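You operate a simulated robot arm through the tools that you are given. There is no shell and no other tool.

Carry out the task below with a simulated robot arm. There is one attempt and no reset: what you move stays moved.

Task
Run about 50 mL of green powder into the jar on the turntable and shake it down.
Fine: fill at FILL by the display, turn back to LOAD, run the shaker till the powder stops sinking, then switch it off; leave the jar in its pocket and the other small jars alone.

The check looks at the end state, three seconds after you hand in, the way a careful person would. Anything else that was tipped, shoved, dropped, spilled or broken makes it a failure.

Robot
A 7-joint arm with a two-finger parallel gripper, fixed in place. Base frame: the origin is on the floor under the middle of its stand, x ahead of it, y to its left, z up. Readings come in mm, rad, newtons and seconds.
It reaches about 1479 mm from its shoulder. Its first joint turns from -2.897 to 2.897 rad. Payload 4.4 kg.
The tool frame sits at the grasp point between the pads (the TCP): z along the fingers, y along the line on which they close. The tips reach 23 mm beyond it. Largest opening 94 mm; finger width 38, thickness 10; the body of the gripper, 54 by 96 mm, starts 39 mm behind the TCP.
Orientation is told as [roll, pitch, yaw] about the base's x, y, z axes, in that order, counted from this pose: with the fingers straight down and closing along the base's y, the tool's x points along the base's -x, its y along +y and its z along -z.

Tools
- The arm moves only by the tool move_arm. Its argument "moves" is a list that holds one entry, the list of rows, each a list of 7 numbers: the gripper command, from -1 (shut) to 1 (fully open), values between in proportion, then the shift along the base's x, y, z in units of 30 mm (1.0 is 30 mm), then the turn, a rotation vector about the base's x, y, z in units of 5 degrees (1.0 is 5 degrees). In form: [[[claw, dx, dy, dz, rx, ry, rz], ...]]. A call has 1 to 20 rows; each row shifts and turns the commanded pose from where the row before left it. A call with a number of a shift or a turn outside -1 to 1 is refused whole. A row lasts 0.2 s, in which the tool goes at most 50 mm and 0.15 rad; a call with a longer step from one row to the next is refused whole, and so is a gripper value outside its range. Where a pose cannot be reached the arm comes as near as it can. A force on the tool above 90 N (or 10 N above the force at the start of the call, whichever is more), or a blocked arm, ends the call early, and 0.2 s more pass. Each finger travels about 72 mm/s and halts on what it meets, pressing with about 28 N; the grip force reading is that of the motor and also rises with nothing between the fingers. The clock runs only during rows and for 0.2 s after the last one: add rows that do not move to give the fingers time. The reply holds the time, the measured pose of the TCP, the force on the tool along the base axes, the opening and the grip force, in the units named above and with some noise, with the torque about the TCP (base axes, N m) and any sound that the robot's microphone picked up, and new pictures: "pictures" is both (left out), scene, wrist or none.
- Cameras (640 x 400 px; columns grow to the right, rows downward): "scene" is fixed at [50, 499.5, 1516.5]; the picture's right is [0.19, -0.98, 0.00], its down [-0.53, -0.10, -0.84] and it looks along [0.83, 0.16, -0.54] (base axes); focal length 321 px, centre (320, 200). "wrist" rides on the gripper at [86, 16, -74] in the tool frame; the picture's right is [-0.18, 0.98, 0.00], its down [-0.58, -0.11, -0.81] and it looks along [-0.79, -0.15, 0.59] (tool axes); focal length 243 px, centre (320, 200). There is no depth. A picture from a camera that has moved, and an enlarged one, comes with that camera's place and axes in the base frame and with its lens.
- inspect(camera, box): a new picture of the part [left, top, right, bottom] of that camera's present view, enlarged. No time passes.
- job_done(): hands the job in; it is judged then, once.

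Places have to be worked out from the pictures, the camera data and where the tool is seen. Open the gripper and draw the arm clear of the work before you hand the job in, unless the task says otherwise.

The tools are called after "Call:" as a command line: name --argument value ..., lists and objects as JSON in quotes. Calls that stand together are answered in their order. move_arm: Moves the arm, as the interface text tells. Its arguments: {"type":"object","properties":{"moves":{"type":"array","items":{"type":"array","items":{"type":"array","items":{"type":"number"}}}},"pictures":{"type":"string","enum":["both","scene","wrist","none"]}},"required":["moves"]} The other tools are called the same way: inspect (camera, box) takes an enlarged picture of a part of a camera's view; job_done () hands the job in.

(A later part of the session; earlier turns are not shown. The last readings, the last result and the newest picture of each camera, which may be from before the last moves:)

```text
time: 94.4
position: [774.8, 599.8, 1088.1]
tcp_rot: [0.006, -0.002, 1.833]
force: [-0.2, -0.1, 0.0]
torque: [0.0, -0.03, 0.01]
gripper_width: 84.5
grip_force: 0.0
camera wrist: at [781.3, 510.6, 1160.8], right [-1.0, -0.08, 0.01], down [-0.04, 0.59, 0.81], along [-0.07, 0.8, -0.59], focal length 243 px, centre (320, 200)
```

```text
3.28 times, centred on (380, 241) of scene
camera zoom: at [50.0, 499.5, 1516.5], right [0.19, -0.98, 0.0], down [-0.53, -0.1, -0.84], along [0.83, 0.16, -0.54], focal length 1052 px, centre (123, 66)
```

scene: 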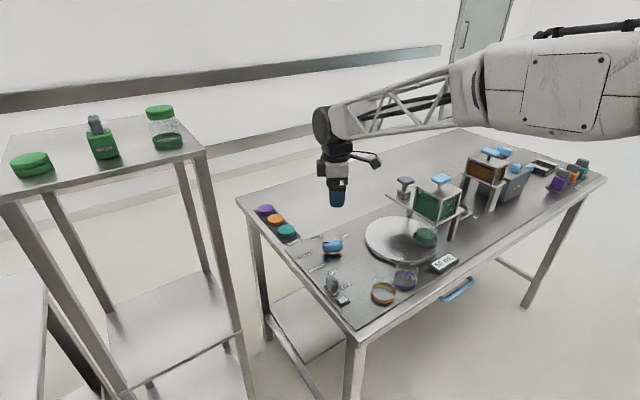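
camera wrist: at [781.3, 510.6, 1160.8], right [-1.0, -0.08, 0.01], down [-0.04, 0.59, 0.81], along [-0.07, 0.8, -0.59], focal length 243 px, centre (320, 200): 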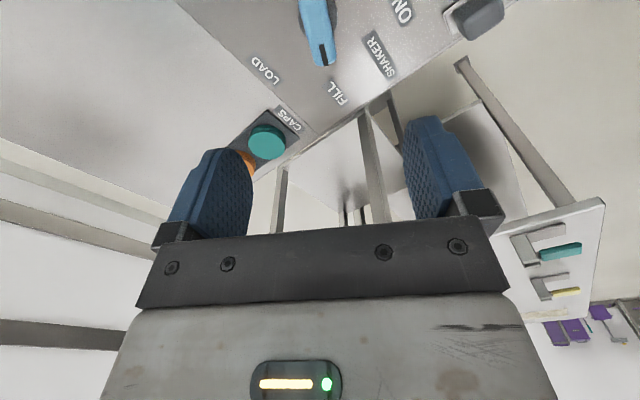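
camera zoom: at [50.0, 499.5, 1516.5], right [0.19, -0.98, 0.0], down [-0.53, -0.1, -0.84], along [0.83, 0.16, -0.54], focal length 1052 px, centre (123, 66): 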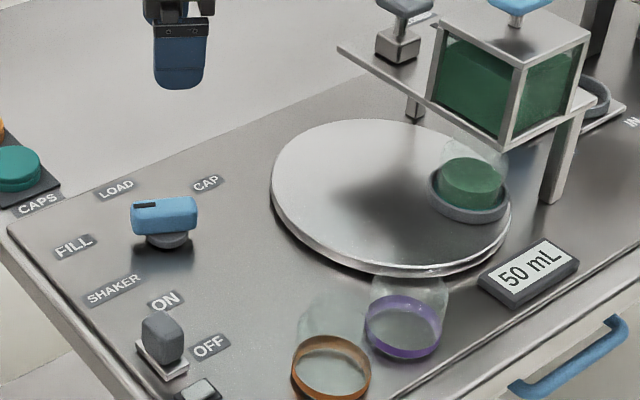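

The knob still points to FILL and the gripper is aligned with it. I descend and close on the bar at the same height as before.

Call:
move_arm --moves '[[[0.8, 0, 0, -0.9, 0, 0, 0], [0.8, 0, 0, -0.9, 0, 0, 0], [0.8, 0, 0, -0.9, 0, 0, 0], [0.8, 0, 0, -0.9, 0, 0, 0], [0.8, 0, 0, -0.9, 0, 0, 0], [0.8, 0, 0, -0.9, 0, 0, 0], [0.8, 0, 0, -0.7, 0, 0, 0], [0.8, 0, 0, 0, 0, 0, 0], [0, 0, 0, 0, 0, 0, 0], [-0.5, 0, 0, 0, 0, 0, 0], [-1, 0, 0, 0, 0, 0, 0], [-1, 0, 0, 0, 0, 0, 0]]]'

Call:
inspect --camera "scene" --box '[290, 180, 470, 302]'

```text
time: 97.0
position: [775.4, 599.3, 902.3]
tcp_rot: [0.008, -0.002, 1.832]
force: [-4.5, -0.3, -1.1]
torque: [-0.02, -1.19, 0.08]
gripper_width: 24.1
grip_force: 44.9
camera wrist: at [781.8, 510.8, 976.8], right [-1.0, -0.08, 0.01], down [-0.04, 0.59, 0.81], along [-0.07, 0.8, -0.59], focal length 243 px, centre (320, 200)
```

scene: 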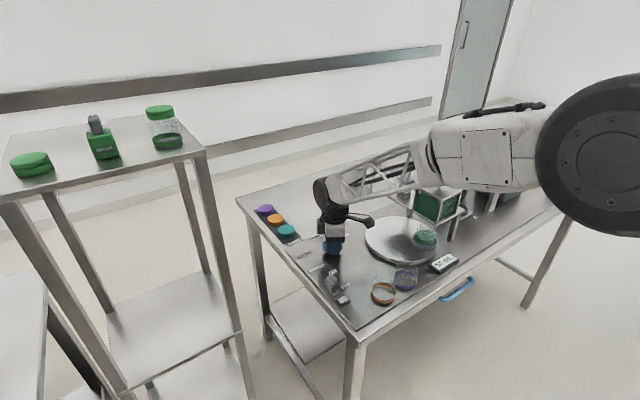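
wrist: 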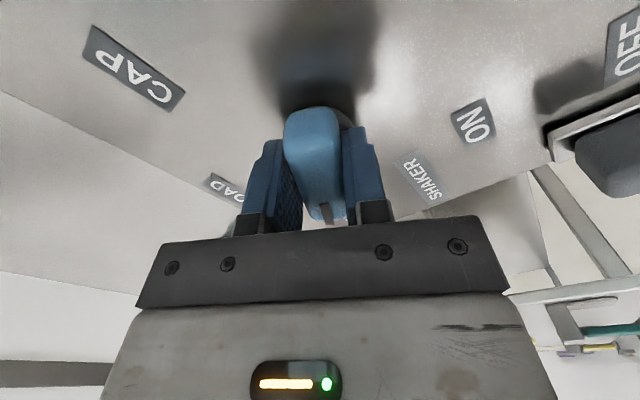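

```text
3.28 times, centred on (380, 241) of scene
camera zoom: at [50.0, 499.5, 1516.5], right [0.19, -0.98, 0.0], down [-0.53, -0.1, -0.84], along [0.83, 0.16, -0.54], focal length 1052 px, centre (123, 66)
```

zoom: 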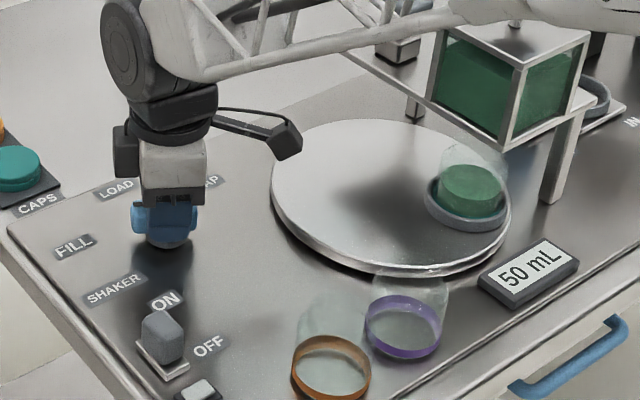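

The bar is gripped at 24 mm. I turn it gently clockwise back towards LOAD, half-way first.

Call:
move_arm --moves '[[[-1, 0, 0, 0, 0, 0, -0.2], [-1, 0, 0, 0, 0, 0, -0.3], [-1, 0, 0, 0, 0, 0, -0.4], [-1, 0, 0, 0, 0, 0, -0.4], [-1, 0, 0, 0, 0, 0, -0.4], [-1, 0, 0, 0, 0, 0, -0.4], [-1, 0, 0, 0, 0, 0, -0.4], [-1, 0, 0, 0, 0, 0, -0.4], [-1, 0, 0, 0, 0, 0, -0.4], [-1, 0, 0, 0, 0, 0, -0.4], [-1, 0, 0, 0, 0, 0, -0.4], [-1, 0, 0, 0, 0, 0, -0.4], [-1, 0, 0, 0, 0, 0, -0.4], [-1, 0, 0, 0, 0, 0, -0.4], [-1, 0, 0, 0, 0, 0, -0.4], [-1, 0, 0, 0, 0, 0, -0.3]]]'

Call:
inspect --camera "scene" --box '[290, 180, 470, 302]'

```text
time: 100.4
position: [777.0, 599.4, 903.0]
tcp_rot: [0.006, -0.002, 1.307]
force: [0.1, 27.7, -15.8]
torque: [-0.63, -0.8, 0.01]
gripper_width: 23.9
grip_force: 45.5
camera wrist: at [737.2, 518.9, 976.9], right [-0.9, 0.43, 0.01], down [0.26, 0.53, 0.81], along [0.35, 0.73, -0.59], focal length 243 px, centre (320, 200)
```

scene: 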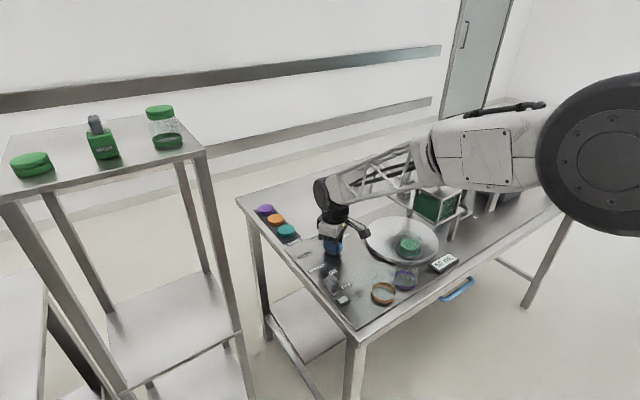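
wrist: 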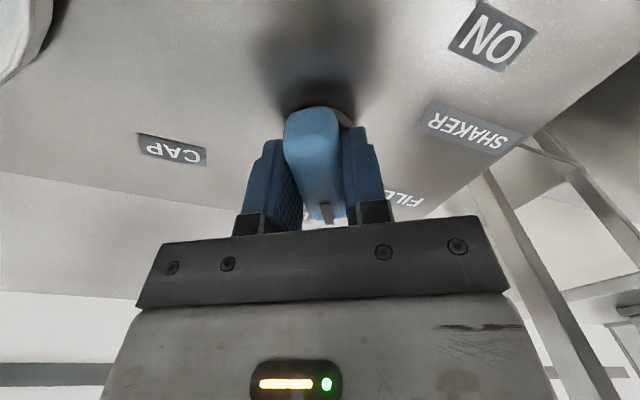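

```text
3.28 times, centred on (380, 241) of scene
camera zoom: at [50.0, 499.5, 1516.5], right [0.19, -0.98, 0.0], down [-0.53, -0.1, -0.84], along [0.83, 0.16, -0.54], focal length 1052 px, centre (123, 66)
```

zoom: 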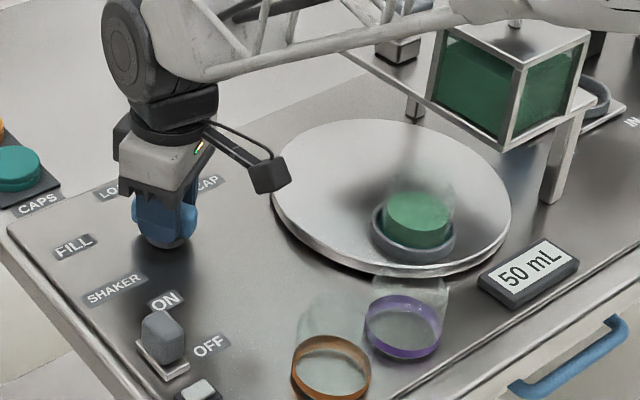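

The knob is at 75°, the table is turning back smoothly and the jar sits in its pocket. I continue the remaining 30° to LOAD.

Call:
move_arm --moves '[[[-1, 0, 0, 0, 0, 0, -0.3], [-1, 0, 0, 0, 0, 0, -0.4], [-1, 0, 0, 0, 0, 0, -0.4], [-1, 0, 0, 0, 0, 0, -0.4], [-1, 0, 0, 0, 0, 0, -0.4], [-1, 0, 0, 0, 0, 0, -0.4], [-1, 0, 0, 0, 0, 0, -0.4], [-1, 0, 0, 0, 0, 0, -0.4], [-1, 0, 0, 0, 0, 0, -0.4], [-1, 0, 0, 0, 0, 0, -0.4], [-1, 0, 0, 0, 0, 0, -0.4], [-1, 0, 0, 0, 0, 0, -0.4], [-1, 0, 0, 0, 0, 0, -0.4], [-1, 0, 0, 0, 0, 0, -0.4], [-1, 0, 0, 0, 0, 0, -0.4], [-1, 0, 0, 0, 0, 0, -0.15], [-1, 0, 0, 0, 0, 0, 0]]]'

Call:
inspect --camera "scene" --box '[290, 180, 470, 302]'

```text
time: 104.0
position: [775.7, 598.9, 903.2]
tcp_rot: [0.007, -0.001, 0.781]
force: [16.2, 7.3, -18.8]
torque: [-1.43, -0.15, 0.02]
gripper_width: 23.9
grip_force: 45.8
camera wrist: at [702.2, 548.4, 977.1], right [-0.56, 0.83, 0.01], down [0.49, 0.33, 0.81], along [0.67, 0.46, -0.59], focal length 243 px, centre (320, 200)
```

scene: 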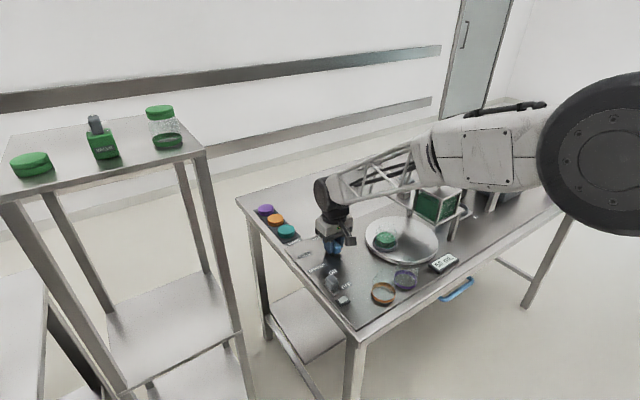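
wrist: 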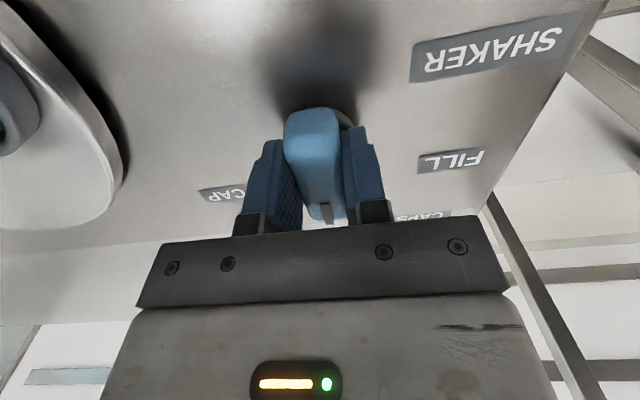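

```text
3.28 times, centred on (380, 241) of scene
camera zoom: at [50.0, 499.5, 1516.5], right [0.19, -0.98, 0.0], down [-0.53, -0.1, -0.84], along [0.83, 0.16, -0.54], focal length 1052 px, centre (123, 66)
```

zoom: 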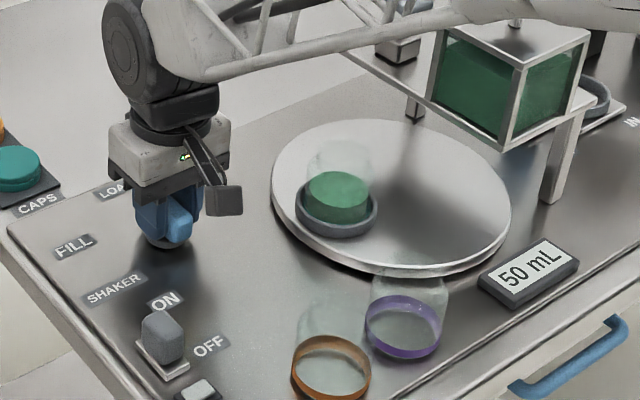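

The jar is back at the LOAD station with the knob at 45°. I release the knob, rise, and look at the shaker switch.

Call:
move_arm --moves '[[[0, 0, 0, 0, 0, 0, 0], [0.5, 0, 0, 0, 0, 0, 0], [0.8, 0, 0, 0, 0, 0, 0], [0.8, 0, 0, 0.6, 0, 0, 0], [0.8, 0, 0, 0.9, 0, 0, 0], [0.8, 0, 0, 1, 0, 0, 0], [0.8, -0.8, -0.5, 1, 0, 0, 0], [0.8, -0.8, -0.5, 1, 0, 0, 0], [0.8, -0.8, -0.5, 0.5, 0, 0, 0], [0.8, 0, 0, 0, 0, 0, 0]]]'

Call:
inspect --camera "scene" --box '[290, 180, 470, 302]'

Call:
inspect --camera "scene" --box '[300, 240, 380, 320]'

```text
time: 106.2
position: [701.5, 553.1, 1053.6]
tcp_rot: [0.007, -0.001, 0.78]
force: [-0.4, -0.3, 0.5]
torque: [0.0, 0.02, -0.03]
gripper_width: 84.6
grip_force: 0.0
camera wrist: at [627.8, 501.5, 1128.3], right [-0.56, 0.83, 0.01], down [0.49, 0.33, 0.81], along [0.67, 0.46, -0.59], focal length 243 px, centre (320, 200)
```

scene: 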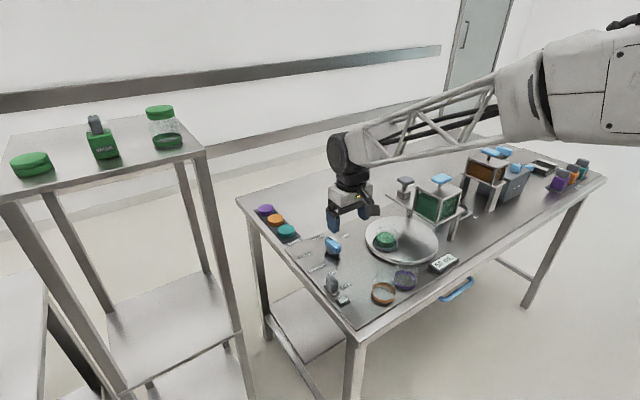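
wrist: 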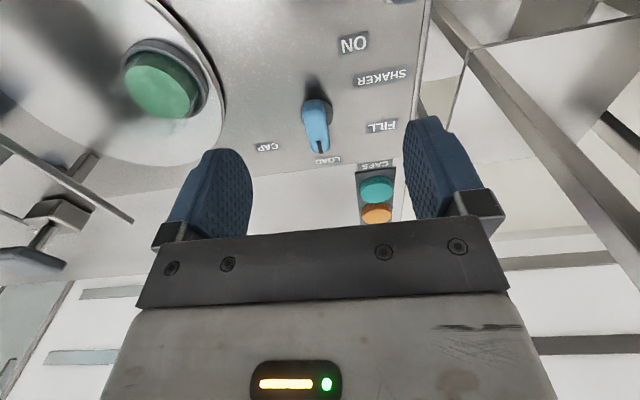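

```text
3.28 times, centred on (380, 241) of scene
camera zoom: at [50.0, 499.5, 1516.5], right [0.19, -0.98, 0.0], down [-0.53, -0.1, -0.84], along [0.83, 0.16, -0.54], focal length 1052 px, centre (123, 66)
```

zoom: 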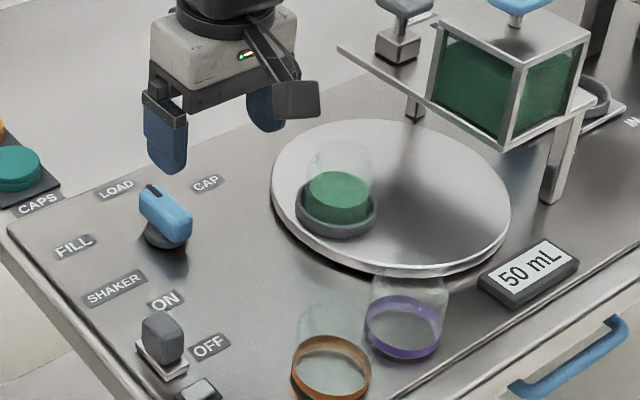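

```text
5.00 times, centred on (340, 280) of scene
camera zoom: at [50.0, 499.5, 1516.5], right [0.19, -0.98, 0.0], down [-0.53, -0.1, -0.84], along [0.83, 0.16, -0.54], focal length 1604 px, centre (220, -200)
```

zoom: 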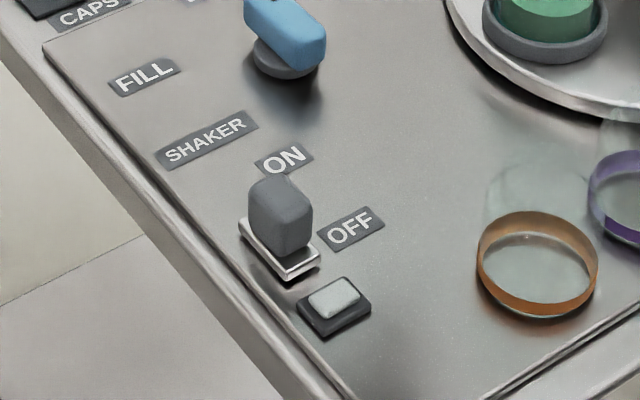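

The knob points at LOAD and the jar is at LOAD with its powder showing high in the glass. I move the wrist camera over the shaker switch for a closer look.

Call:
move_arm --moves '[[[0.8, -0.9, -0.05, -0.4, 0, 0, 0], [0.8, -0.9, -0.05, -0.4, 0, 0, 0], [0.8, -0.9, -0.05, -0.4, 0, 0, 0], [0.8, 0, 0, 0, 0, 0, 0]]]'

Call:
inspect --camera "wrist" --box '[200, 0, 480, 200]'

Call:
inspect --camera "scene" --box '[360, 210, 420, 260]'

```text
time: 107.2
position: [622.1, 548.0, 1017.7]
tcp_rot: [0.007, -0.004, 0.78]
force: [0.1, 0.2, -0.7]
torque: [-0.03, 0.0, 0.02]
gripper_width: 84.5
grip_force: 0.0
camera wrist: at [548.5, 498.3, 1090.9], right [-0.56, 0.83, 0.01], down [0.49, 0.33, 0.81], along [0.67, 0.46, -0.59], focal length 243 px, centre (320, 200)
```

scene: 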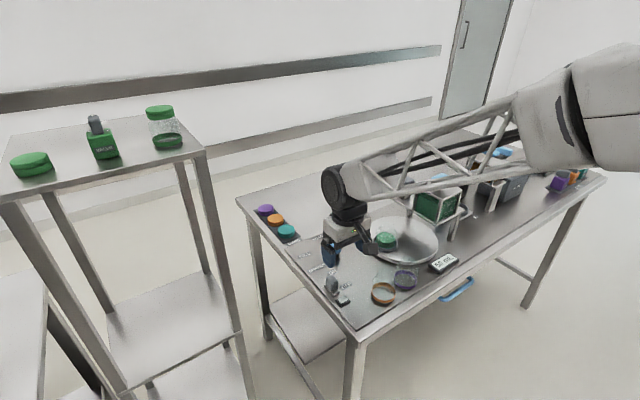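
wrist: 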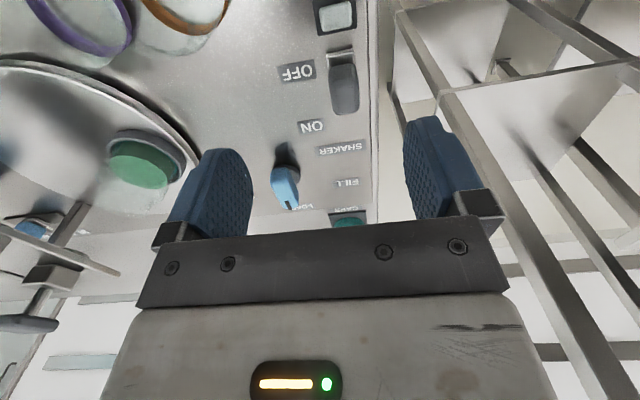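

```text
2.00 times, centred on (340, 100) of wrist
camera zoom: at [548.5, 498.3, 1090.9], right [-0.56, 0.83, 0.01], down [0.49, 0.33, 0.81], along [0.67, 0.46, -0.59], focal length 485 px, centre (280, 400)
```

zoom: 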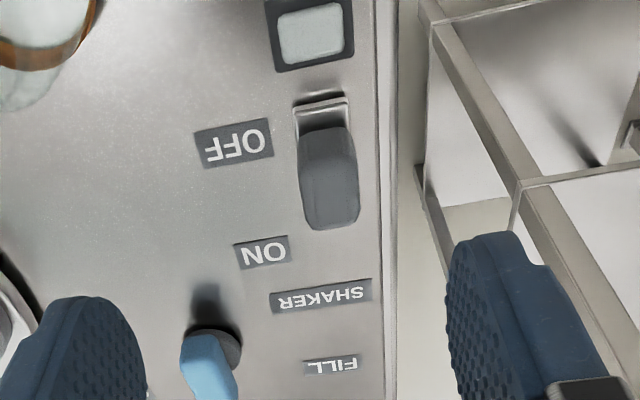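

```text
8.00 times, centred on (390, 235) of scene
camera zoom: at [50.0, 499.5, 1516.5], right [0.19, -0.98, 0.0], down [-0.53, -0.1, -0.84], along [0.83, 0.16, -0.54], focal length 2567 px, centre (-240, -80)
```

zoom: 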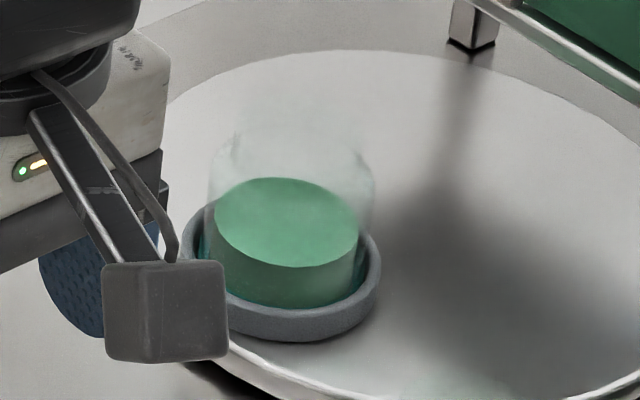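

The lever sits on a short plate beside the OFF label, with no slot, so it looks like a toggle or rocker. I zoom in further from both cameras to see which way it leans.

Call:
inspect --camera "scene" --box '[315, 262, 360, 312]'

Call:
inspect --camera "wrist" --box '[290, 0, 410, 130]'

```text
8.00 times, centred on (338, 287) of scene
camera zoom: at [50.0, 499.5, 1516.5], right [0.19, -0.98, 0.0], down [-0.53, -0.1, -0.84], along [0.83, 0.16, -0.54], focal length 2567 px, centre (180, -496)
```

zoom: 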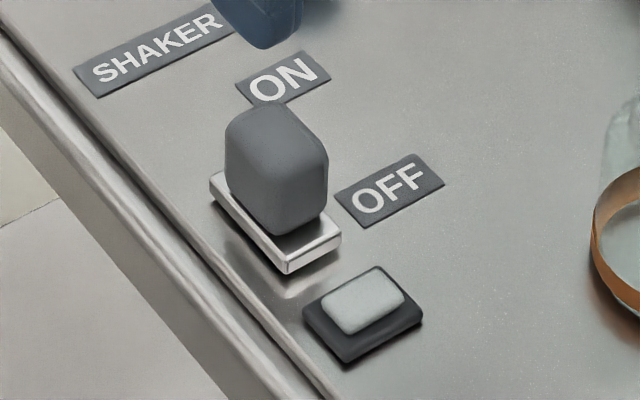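

```text
3.08 times, centred on (350, 65) of wrist
camera zoom: at [548.5, 498.3, 1090.9], right [-0.56, 0.83, 0.01], down [0.49, 0.33, 0.81], along [0.67, 0.46, -0.59], focal length 746 px, centre (228, 615)
```

zoom: 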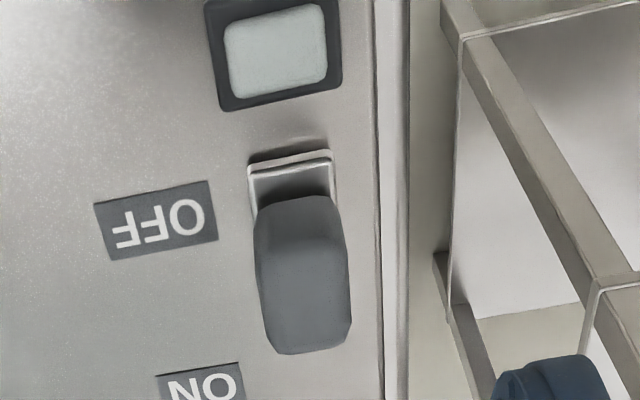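

The shaker knob is an upright block about 25×23 mm at (632, 581), top near z≈904, next to OFF, and the lamp is dark. I straddle it with the fingers on its two sides so I can move it towards ON and later back.

Call:
move_arm --moves '[[[0.5, 0.17, 0.55, 0, 0, 0, 0], [0.5, 0.17, 0.55, -0.3, 0, 0, 0], [0.5, 0, 0, -0.9, 0, 0, 0], [0.5, 0, 0, -0.9, 0, 0, 0], [0.5, 0, 0, -0.9, 0, 0, 0], [0.5, 0, 0, -0.4, 0, 0, 0], [0.5, 0, 0, 0, 0, 0, 0]]]'

Call:
inspect --camera "wrist" --box '[160, 50, 480, 250]'

Call:
inspect --camera "scene" --box '[300, 230, 400, 312]'

```text
time: 108.8
position: [631.3, 582.7, 913.3]
tcp_rot: [0.008, -0.003, 0.78]
force: [0.7, -0.4, -0.2]
torque: [-0.01, -0.01, -0.01]
gripper_width: 70.5
grip_force: 0.0
camera wrist: at [557.9, 531.7, 988.5], right [-0.56, 0.83, 0.01], down [0.49, 0.33, 0.81], along [0.67, 0.46, -0.59], focal length 243 px, centre (320, 200)
```

scene: 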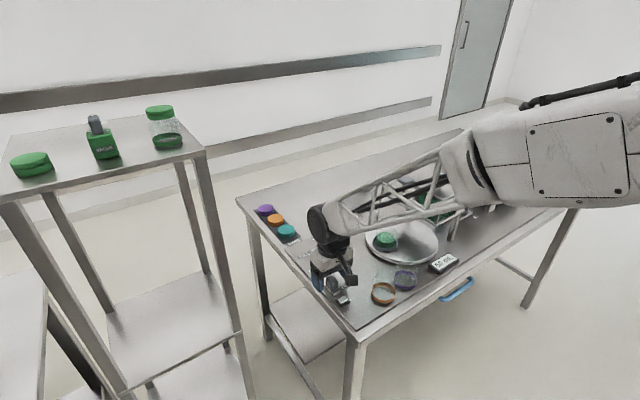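
wrist: 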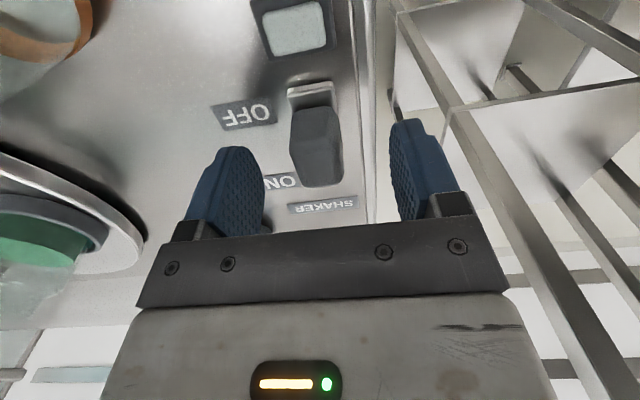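

```text
2.00 times, centred on (320, 150) of wrist
camera zoom: at [557.9, 531.7, 988.5], right [-0.56, 0.83, 0.01], down [0.49, 0.33, 0.81], along [0.67, 0.46, -0.59], focal length 485 px, centre (320, 300)
```

zoom: 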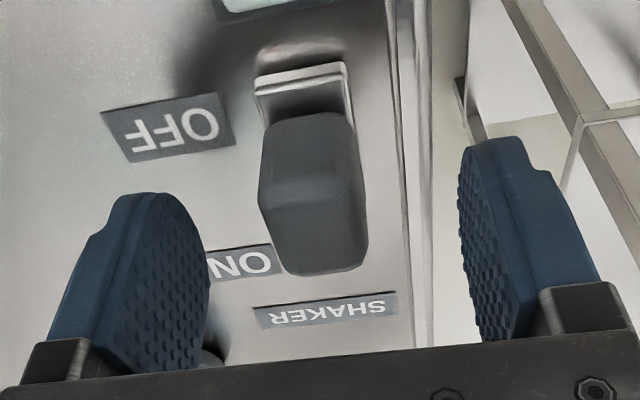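

```text
4.88 times, centred on (350, 271) of scene
camera zoom: at [50.0, 499.5, 1516.5], right [0.19, -0.98, 0.0], down [-0.53, -0.1, -0.84], along [0.83, 0.16, -0.54], focal length 1565 px, centre (174, -146)
```

zoom: 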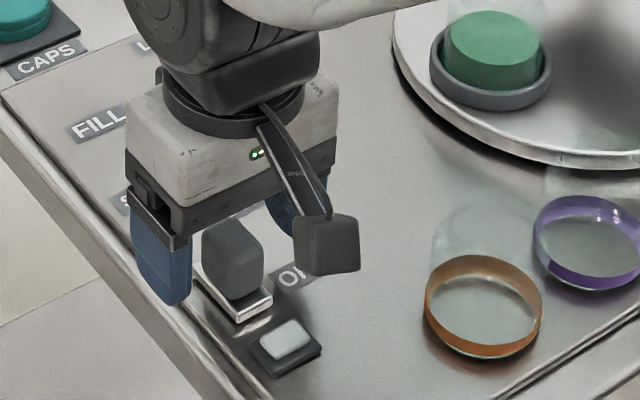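

The knob is between the fingers at (633, 582). I lower 8 mm and close on its sides.

Call:
move_arm --moves '[[[0.5, 0, 0, -0.27, 0, 0, 0], [0.5, 0, 0, 0, 0, 0, 0], [0, 0, 0, 0, 0, 0, 0], [-0.4, 0, 0, 0, 0, 0, 0], [-0.8, 0, 0, 0, 0, 0, 0], [-0.8, 0, 0, 0, 0, 0, 0]]]'

Call:
inspect --camera "wrist" --box '[160, 50, 480, 250]'

```text
time: 110.2
position: [633.5, 583.0, 908.0]
tcp_rot: [0.007, -0.003, 0.779]
force: [-1.9, 2.0, -0.2]
torque: [-0.23, -0.34, 0.64]
gripper_width: 23.5
grip_force: 44.7
camera wrist: at [558.8, 532.0, 981.8], right [-0.56, 0.83, 0.01], down [0.49, 0.33, 0.81], along [0.67, 0.46, -0.59], focal length 243 px, centre (320, 200)
```

scene: 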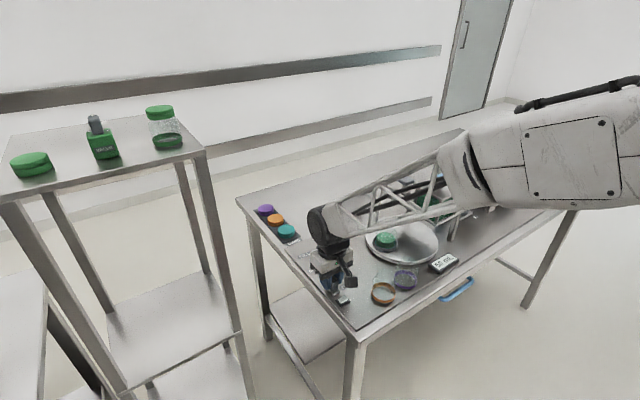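
wrist: 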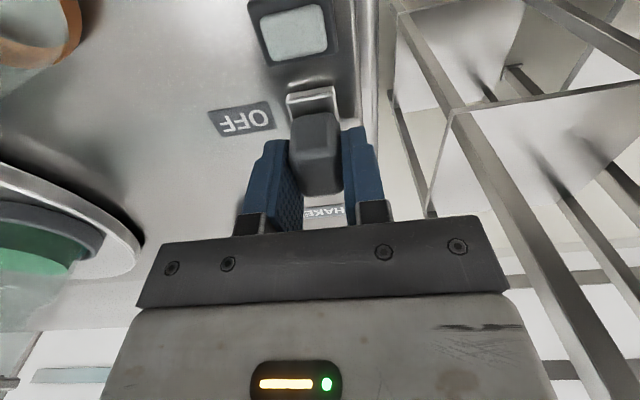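

```text
2.00 times, centred on (320, 150) of wrist
camera zoom: at [558.8, 532.0, 981.8], right [-0.56, 0.83, 0.01], down [0.49, 0.33, 0.81], along [0.67, 0.46, -0.59], focal length 485 px, centre (320, 300)
```

zoom: 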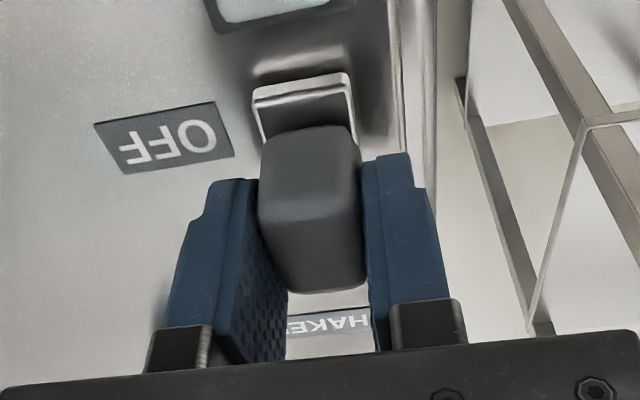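

The knob is gripped at 23.5 mm. I slide it gently along +v towards ON and watch the force, lamp and sound.

Call:
move_arm --moves '[[[-0.8, 0.07, 0.07, 0, 0, 0, 0], [-0.8, 0.07, 0.07, 0, 0, 0, 0], [-0.8, 0.07, 0.07, 0, 0, 0, 0], [-0.8, 0.07, 0.07, 0, 0, 0, 0]]]'

Call:
inspect --camera "wrist" --box '[160, 50, 480, 250]'

Call:
inspect --camera "scene" --box '[300, 220, 420, 312]'

```text
time: 111.2
position: [641.9, 591.2, 907.2]
tcp_rot: [0.007, -0.002, 0.782]
force: [-5.4, 4.6, 3.5]
torque: [-0.43, -0.06, 0.62]
gripper_width: 23.4
grip_force: 45.3
camera wrist: at [567.8, 541.0, 981.8], right [-0.56, 0.83, 0.01], down [0.49, 0.33, 0.81], along [0.67, 0.46, -0.59], focal length 243 px, centre (320, 200)
```

scene: 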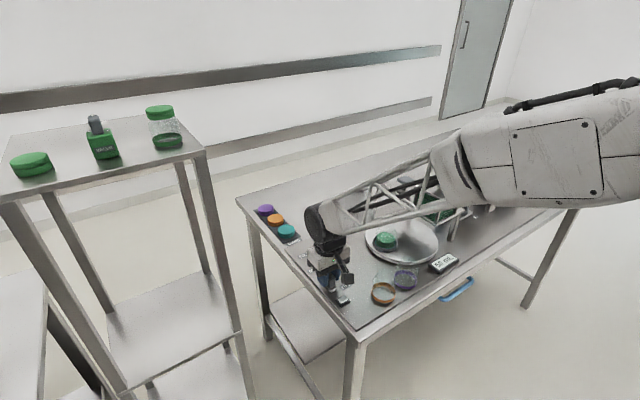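
wrist: 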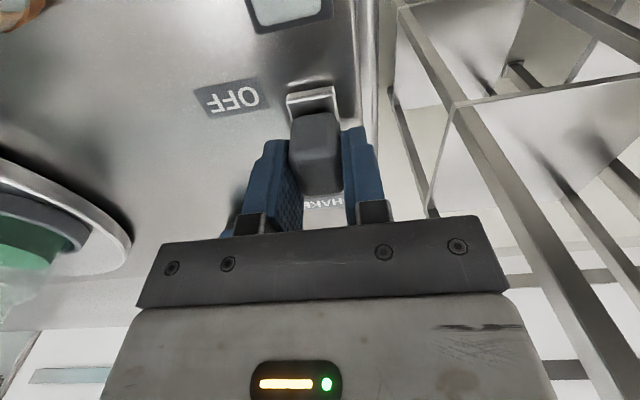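

```text
2.00 times, centred on (320, 150) of wrist
camera zoom: at [567.8, 541.0, 981.8], right [-0.56, 0.83, 0.01], down [0.49, 0.33, 0.81], along [0.67, 0.46, -0.59], focal length 485 px, centre (320, 300)
```

zoom: 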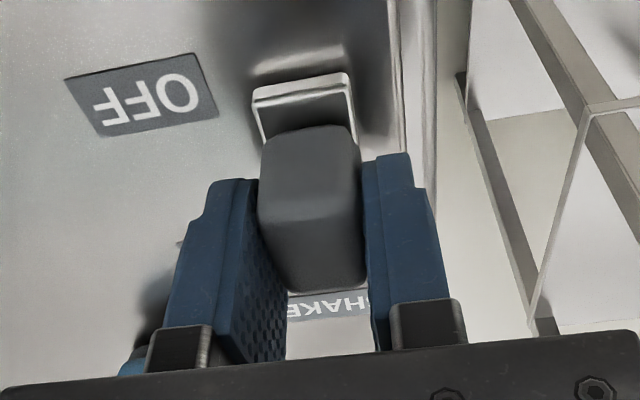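

```text
4.35 times, centred on (360, 266) of scene
camera zoom: at [50.0, 499.5, 1516.5], right [0.19, -0.98, 0.0], down [-0.53, -0.1, -0.84], along [0.83, 0.16, -0.54], focal length 1395 px, centre (146, -87)
```

zoom: 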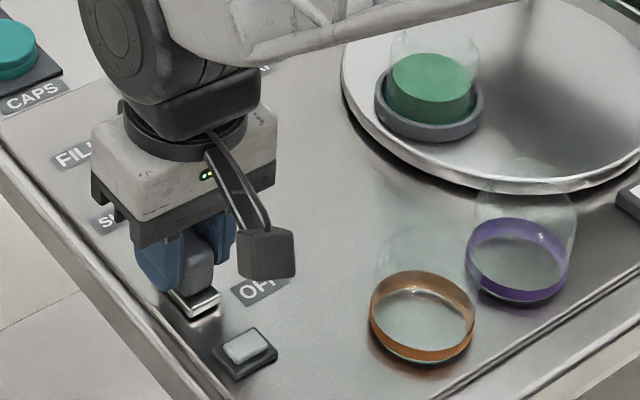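

The whole slide moved 12 mm with little force, so it is a slide switch. I continue towards ON in small steps.

Call:
move_arm --moves '[[[-0.8, 0.08, 0.08, 0, 0, 0, 0], [-0.8, 0.08, 0.08, 0, 0, 0, 0], [-0.8, 0.08, 0.08, 0, 0, 0, 0], [-0.8, 0.08, 0.08, 0, 0, 0, 0]]]'

Call:
inspect --camera "scene" --box '[300, 220, 420, 312]'

```text
time: 112.2
position: [649.8, 600.5, 907.5]
tcp_rot: [0.009, -0.002, 0.78]
force: [-21.0, 21.2, 1.0]
torque: [0.05, -0.36, 0.57]
gripper_width: 23.5
grip_force: 44.9
camera wrist: at [577.0, 550.1, 981.8], right [-0.56, 0.83, 0.01], down [0.49, 0.33, 0.81], along [0.67, 0.46, -0.59], focal length 243 px, centre (320, 200)
```

scene: 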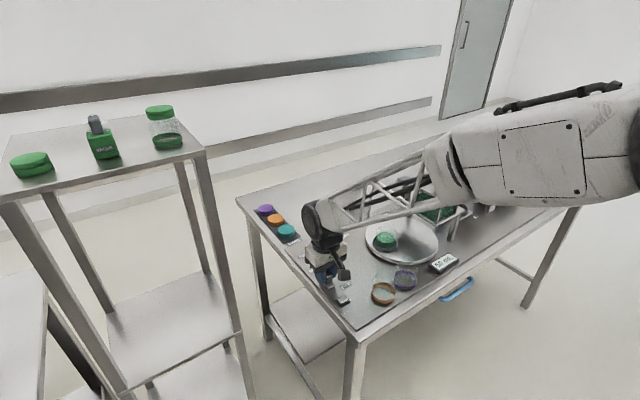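
wrist: 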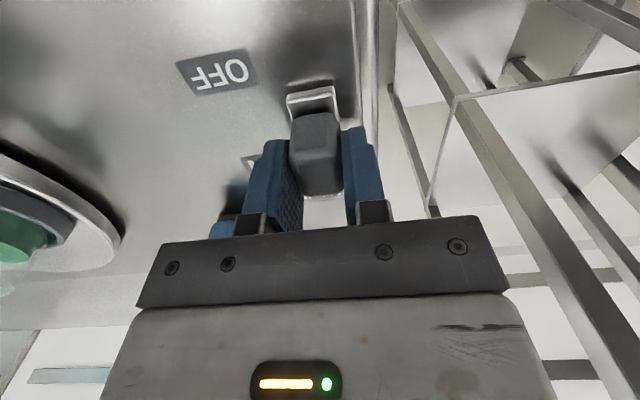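

```text
4.35 times, centred on (360, 266) of scene
camera zoom: at [50.0, 499.5, 1516.5], right [0.19, -0.98, 0.0], down [-0.53, -0.1, -0.84], along [0.83, 0.16, -0.54], focal length 1395 px, centre (146, -87)
```

zoom: 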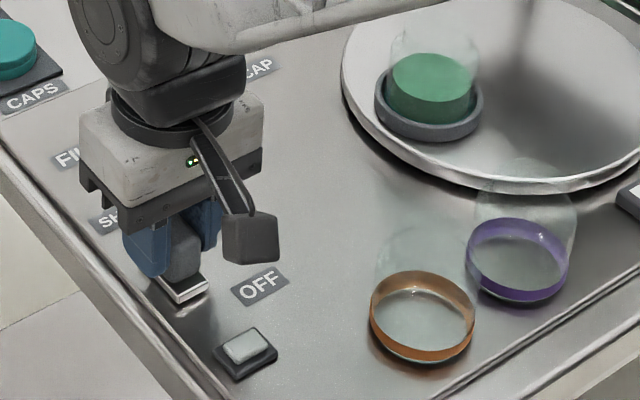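

The slide has moved 24 mm with some side load building up, so I steer slightly towards -u while continuing to ON.

Call:
move_arm --moves '[[[-0.8, 0.05, 0.1, 0, 0, 0, 0], [-0.8, 0.06, 0.09, 0, 0, 0, 0], [-0.8, 0.07, 0.08, 0, 0, 0, 0], [-0.8, 0.04, 0.05, 0, 0, 0, 0]]]'

Call:
inspect --camera "scene" --box '[300, 220, 420, 312]'

```text
time: 113.2
position: [657.9, 608.7, 907.2]
tcp_rot: [0.004, -0.002, 0.779]
force: [16.2, -16.5, 4.3]
torque: [0.18, -0.97, 0.84]
gripper_width: 23.7
grip_force: 44.4
camera wrist: at [584.6, 558.2, 981.8], right [-0.56, 0.83, 0.01], down [0.49, 0.33, 0.81], along [0.67, 0.46, -0.59], focal length 243 px, centre (320, 200)
```

scene: 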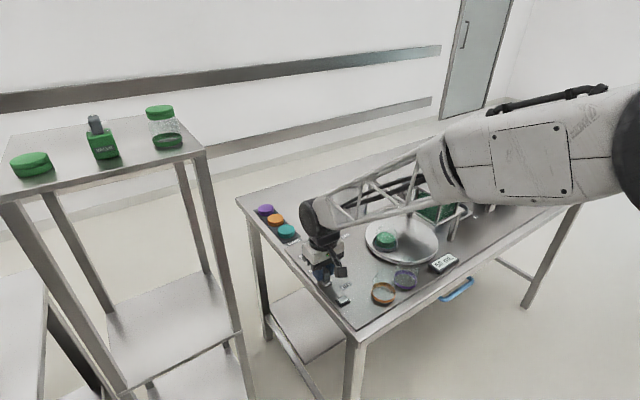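
wrist: 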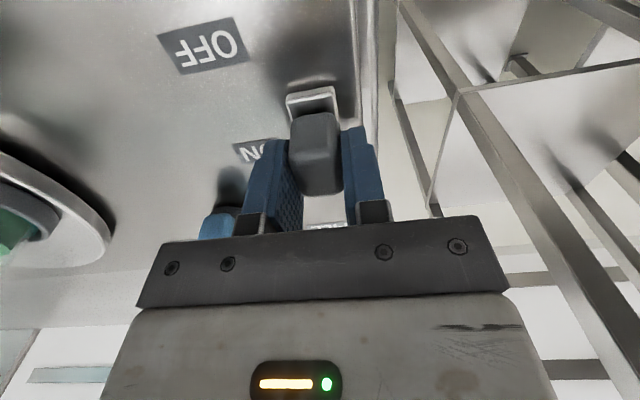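

```text
4.35 times, centred on (360, 266) of scene
camera zoom: at [50.0, 499.5, 1516.5], right [0.19, -0.98, 0.0], down [-0.53, -0.1, -0.84], along [0.83, 0.16, -0.54], focal length 1395 px, centre (146, -87)
```

zoom: 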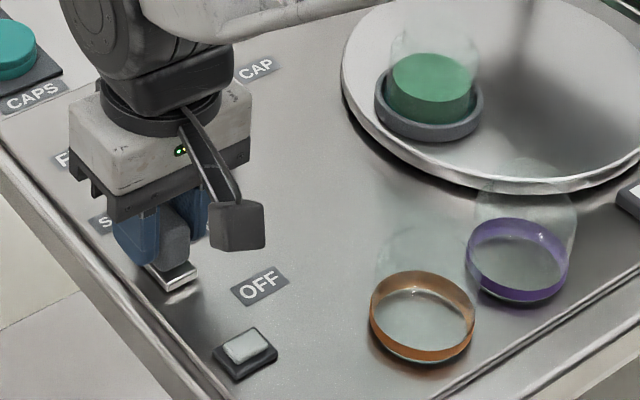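

It has moved about 35 mm and is not yet running. I go on in small steps.

Call:
move_arm --moves '[[[-0.8, 0.08, 0.06, 0, 0, 0, 0], [-0.8, 0.07, 0.07, 0, 0, 0, 0], [-0.8, 0.05, 0.05, 0, 0, 0, 0], [-0.8, 0, 0, 0, 0, 0, 0]]]'

Call:
inspect --camera "scene" --box '[300, 220, 420, 312]'

```text
time: 114.2
position: [665.5, 615.3, 907.8]
tcp_rot: [0.007, -0.002, 0.779]
force: [22.9, -24.6, 5.6]
torque: [-0.26, -0.68, 0.79]
gripper_width: 23.6
grip_force: 45.4
camera wrist: at [590.6, 564.1, 981.8], right [-0.56, 0.83, 0.01], down [0.49, 0.33, 0.81], along [0.67, 0.46, -0.59], focal length 243 px, centre (320, 200)
```

scene: 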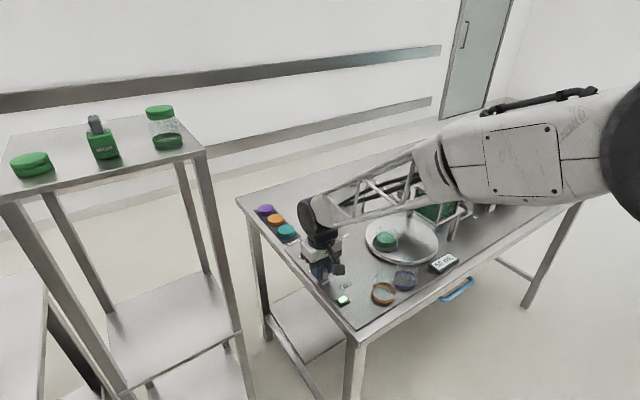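
wrist: 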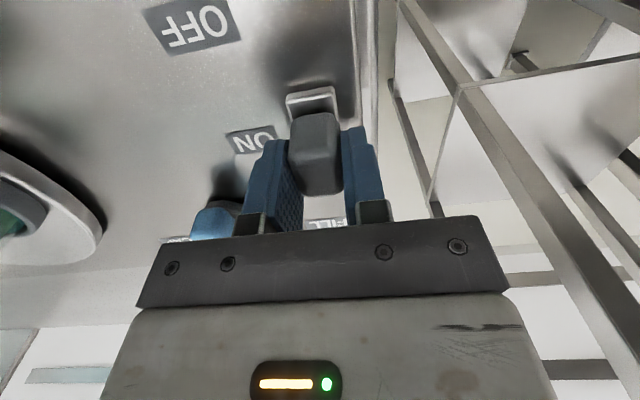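

```text
4.35 times, centred on (360, 266) of scene
camera zoom: at [50.0, 499.5, 1516.5], right [0.19, -0.98, 0.0], down [-0.53, -0.1, -0.84], along [0.83, 0.16, -0.54], focal length 1395 px, centre (146, -87)
```

zoom: 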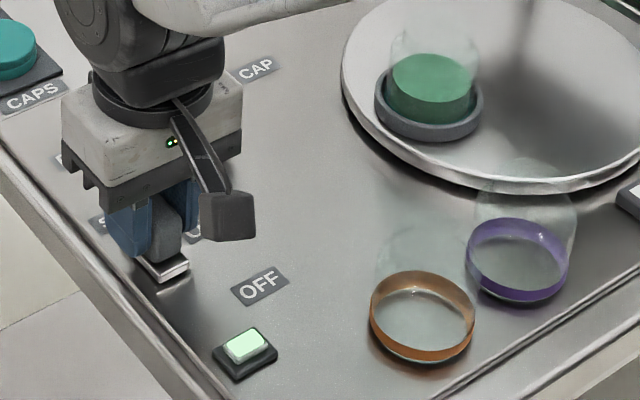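

The lamp is lit green, so the shaker is on. I hold the knob there, wait, and watch the powder level in the jar.

Call:
move_arm --moves '[[[-0.8, 0.03, -0.03, 0, 0, 0, 0], [-0.8, 0, 0, 0, 0, 0, 0], [-0.8, 0, 0, 0, 0, 0, 0], [-0.8, 0, 0, 0, 0, 0, 0], [-0.8, 0, 0, 0, 0, 0, 0], [-0.8, 0, 0, 0, 0, 0, 0], [-0.8, 0, 0, 0, 0, 0, 0], [-0.8, 0, 0, 0, 0, 0, 0], [-0.8, 0, 0, 0, 0, 0, 0], [-0.8, 0, 0, 0, 0, 0, 0]]]' --pictures "none"

Call:
inspect --camera "scene" --box '[360, 210, 420, 260]'

Call:
inspect --camera "scene" --box '[300, 220, 420, 312]'

```text
time: 116.4
position: [665.0, 614.3, 908.4]
tcp_rot: [0.005, -0.002, 0.779]
force: [-7.3, 4.2, 13.7]
torque: [-0.21, -0.29, 0.63]
gripper_width: 23.4
grip_force: 45.9
```

```text
8.00 times, centred on (390, 235) of scene
camera zoom: at [50.0, 499.5, 1516.5], right [0.19, -0.98, 0.0], down [-0.53, -0.1, -0.84], along [0.83, 0.16, -0.54], focal length 2567 px, centre (-240, -80)
```

zoom: 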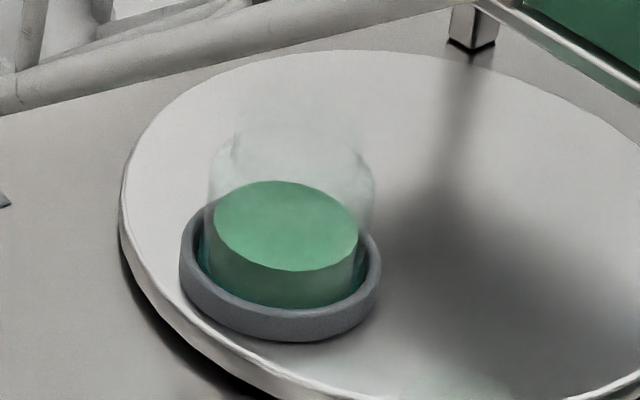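

```text
4.35 times, centred on (360, 266) of scene
camera zoom: at [50.0, 499.5, 1516.5], right [0.19, -0.98, 0.0], down [-0.53, -0.1, -0.84], along [0.83, 0.16, -0.54], focal length 1395 px, centre (146, -87)
```

zoom: 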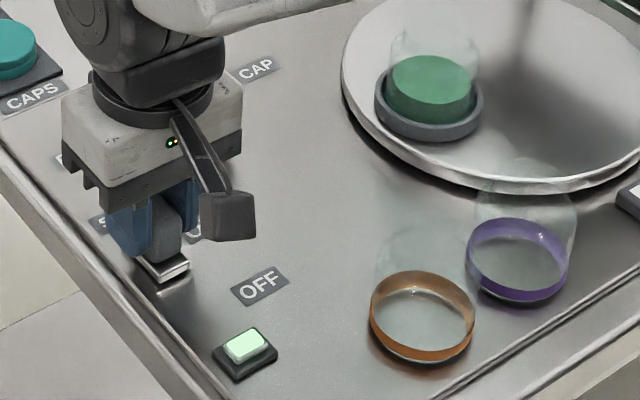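

The powder surface has sunk slightly, with its top edge going from row 178 to 181 in the enlarged view. I keep the shaker on for 4 s more and compare.

Call:
move_arm --moves '[[[-0.8, 0, 0, 0, 0, 0, 0], [-0.8, 0, 0, 0, 0, 0, 0], [-0.8, 0, 0, 0, 0, 0, 0], [-0.8, 0, 0, 0, 0, 0, 0], [-0.8, 0, 0, 0, 0, 0, 0], [-0.8, 0, 0, 0, 0, 0, 0], [-0.8, 0, 0, 0, 0, 0, 0], [-0.8, 0, 0, 0, 0, 0, 0], [-0.8, 0, 0, 0, 0, 0, 0], [-0.8, 0, 0, 0, 0, 0, 0], [-0.8, 0, 0, 0, 0, 0, 0], [-0.8, 0, 0, 0, 0, 0, 0], [-0.8, 0, 0, 0, 0, 0, 0], [-0.8, 0, 0, 0, 0, 0, 0], [-0.8, 0, 0, 0, 0, 0, 0], [-0.8, 0, 0, 0, 0, 0, 0], [-0.8, 0, 0, 0, 0, 0, 0], [-0.8, 0, 0, 0, 0, 0, 0], [-0.8, 0, 0, 0, 0, 0, 0], [-0.8, 0, 0, 0, 0, 0, 0]]]' --pictures "none"

Call:
inspect --camera "scene" --box '[360, 210, 420, 260]'

```text
time: 120.6
position: [664.8, 614.7, 907.6]
tcp_rot: [0.008, -0.002, 0.78]
force: [-20.2, 18.9, 14.1]
torque: [-0.17, -0.15, 0.57]
gripper_width: 23.5
grip_force: 45.4
```

```text
8.00 times, centred on (390, 235) of scene
camera zoom: at [50.0, 499.5, 1516.5], right [0.19, -0.98, 0.0], down [-0.53, -0.1, -0.84], along [0.83, 0.16, -0.54], focal length 2567 px, centre (-240, -80)
```

zoom: 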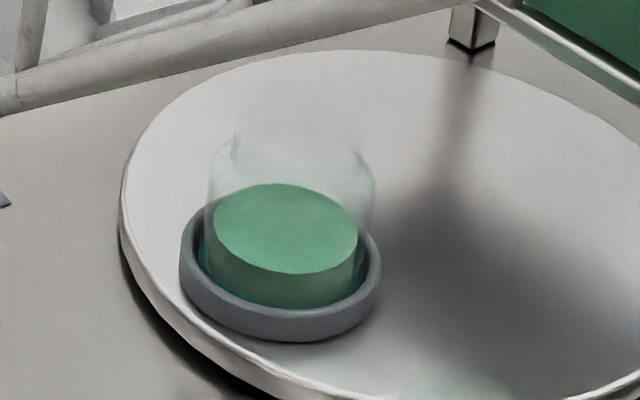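

The surface is now at row 183 and still sinking slowly. I wait another 4 s.

Call:
move_arm --moves '[[[-0.8, -0.015, 0.015, 0, 0, 0, 0], [-0.8, 0, 0, 0, 0, 0, 0], [-0.8, 0, 0, 0, 0, 0, 0], [-0.8, 0, 0, 0, 0, 0, 0], [-0.8, 0, 0, 0, 0, 0, 0], [-0.8, 0, 0, 0, 0, 0, 0], [-0.8, 0, 0, 0, 0, 0, 0], [-0.8, 0, 0, 0, 0, 0, 0], [-0.8, 0, 0, 0, 0, 0, 0], [-0.8, 0, 0, 0, 0, 0, 0], [-0.8, 0, 0, 0, 0, 0, 0], [-0.8, 0, 0, 0, 0, 0, 0], [-0.8, 0, 0, 0, 0, 0, 0], [-0.8, 0, 0, 0, 0, 0, 0], [-0.8, 0, 0, 0, 0, 0, 0], [-0.8, 0, 0, 0, 0, 0, 0], [-0.8, 0, 0, 0, 0, 0, 0], [-0.8, 0, 0, 0, 0, 0, 0], [-0.8, 0, 0, 0, 0, 0, 0], [-0.8, 0, 0, 0, 0, 0, 0]]]' --pictures "none"

Call:
inspect --camera "scene" --box '[360, 210, 420, 260]'

```text
time: 124.8
position: [662.9, 615.3, 907.0]
tcp_rot: [0.007, -0.004, 0.781]
force: [6.6, -5.4, 15.3]
torque: [-0.32, -0.4, 0.69]
gripper_width: 23.5
grip_force: 45.4
```

```text
8.00 times, centred on (390, 235) of scene
camera zoom: at [50.0, 499.5, 1516.5], right [0.19, -0.98, 0.0], down [-0.53, -0.1, -0.84], along [0.83, 0.16, -0.54], focal length 2567 px, centre (-240, -80)
```

zoom: 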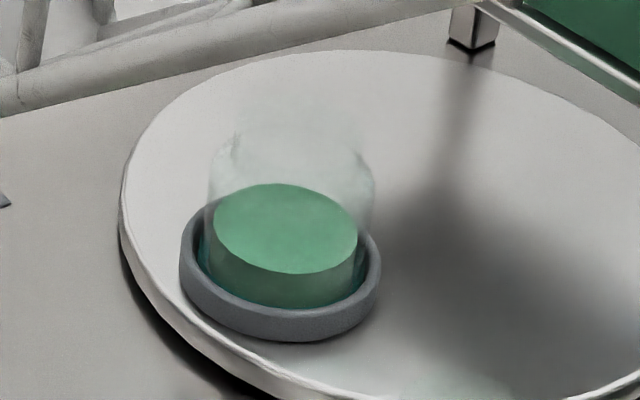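

The level looks the same as 4 s ago, at row 183. I take a tighter view as a reference, wait 4 s more and compare at higher magnification.

Call:
inspect --camera "scene" --box '[376, 226, 404, 246]'

Call:
move_arm --moves '[[[-0.8, 0, 0, 0, 0, 0, 0], [-0.8, 0, 0, 0, 0, 0, 0], [-0.8, 0, 0, 0, 0, 0, 0], [-0.8, 0, 0, 0, 0, 0, 0], [-0.8, 0, 0, 0, 0, 0, 0], [-0.8, 0, 0, 0, 0, 0, 0], [-0.8, 0, 0, 0, 0, 0, 0], [-0.8, 0, 0, 0, 0, 0, 0], [-0.8, 0, 0, 0, 0, 0, 0], [-0.8, 0, 0, 0, 0, 0, 0], [-0.8, 0, 0, 0, 0, 0, 0], [-0.8, 0, 0, 0, 0, 0, 0], [-0.8, 0, 0, 0, 0, 0, 0], [-0.8, 0, 0, 0, 0, 0, 0], [-0.8, 0, 0, 0, 0, 0, 0], [-0.8, 0, 0, 0, 0, 0, 0], [-0.8, 0, 0, 0, 0, 0, 0], [-0.8, 0, 0, 0, 0, 0, 0], [-0.8, 0, 0, 0, 0, 0, 0], [-0.8, 0, 0, 0, 0, 0, 0]]]' --pictures "none"

Call:
inspect --camera "scene" --box '[376, 226, 404, 246]'

Call:
inspect --camera "scene" --box '[300, 220, 420, 312]'

```text
16.00 times, centred on (390, 236) of scene
camera zoom: at [50.0, 499.5, 1516.5], right [0.19, -0.98, 0.0], down [-0.53, -0.1, -0.84], along [0.83, 0.16, -0.54], focal length 5133 px, centre (-800, -376)
```

zoom: 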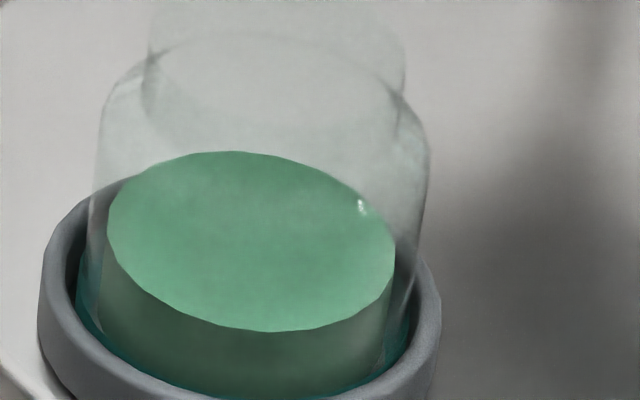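

```text
time: 129.0
position: [663.8, 615.3, 907.7]
tcp_rot: [0.006, -0.003, 0.78]
force: [10.5, -8.9, 11.5]
torque: [-0.39, -0.39, 0.7]
gripper_width: 23.6
grip_force: 45.1
```

```text
16.00 times, centred on (390, 236) of scene
camera zoom: at [50.0, 499.5, 1516.5], right [0.19, -0.98, 0.0], down [-0.53, -0.1, -0.84], along [0.83, 0.16, -0.54], focal length 5133 px, centre (-800, -376)
```

zoom: 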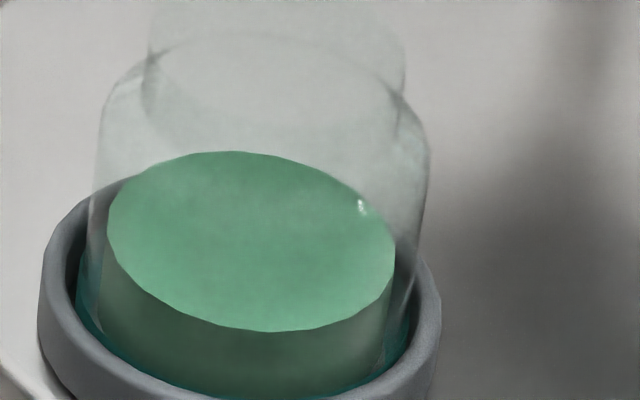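

```text
4.35 times, centred on (360, 266) of scene
camera zoom: at [50.0, 499.5, 1516.5], right [0.19, -0.98, 0.0], down [-0.53, -0.1, -0.84], along [0.83, 0.16, -0.54], focal length 1395 px, centre (146, -87)
```

zoom: 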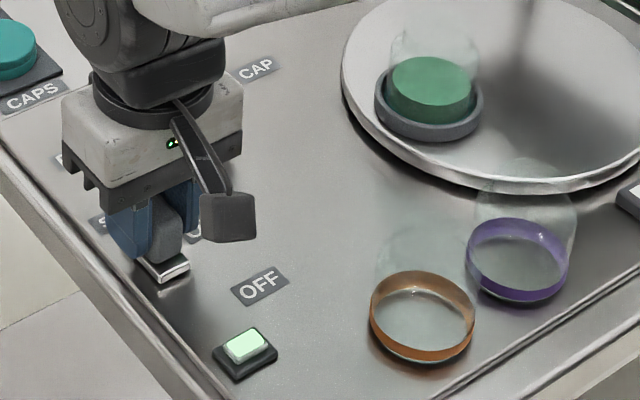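

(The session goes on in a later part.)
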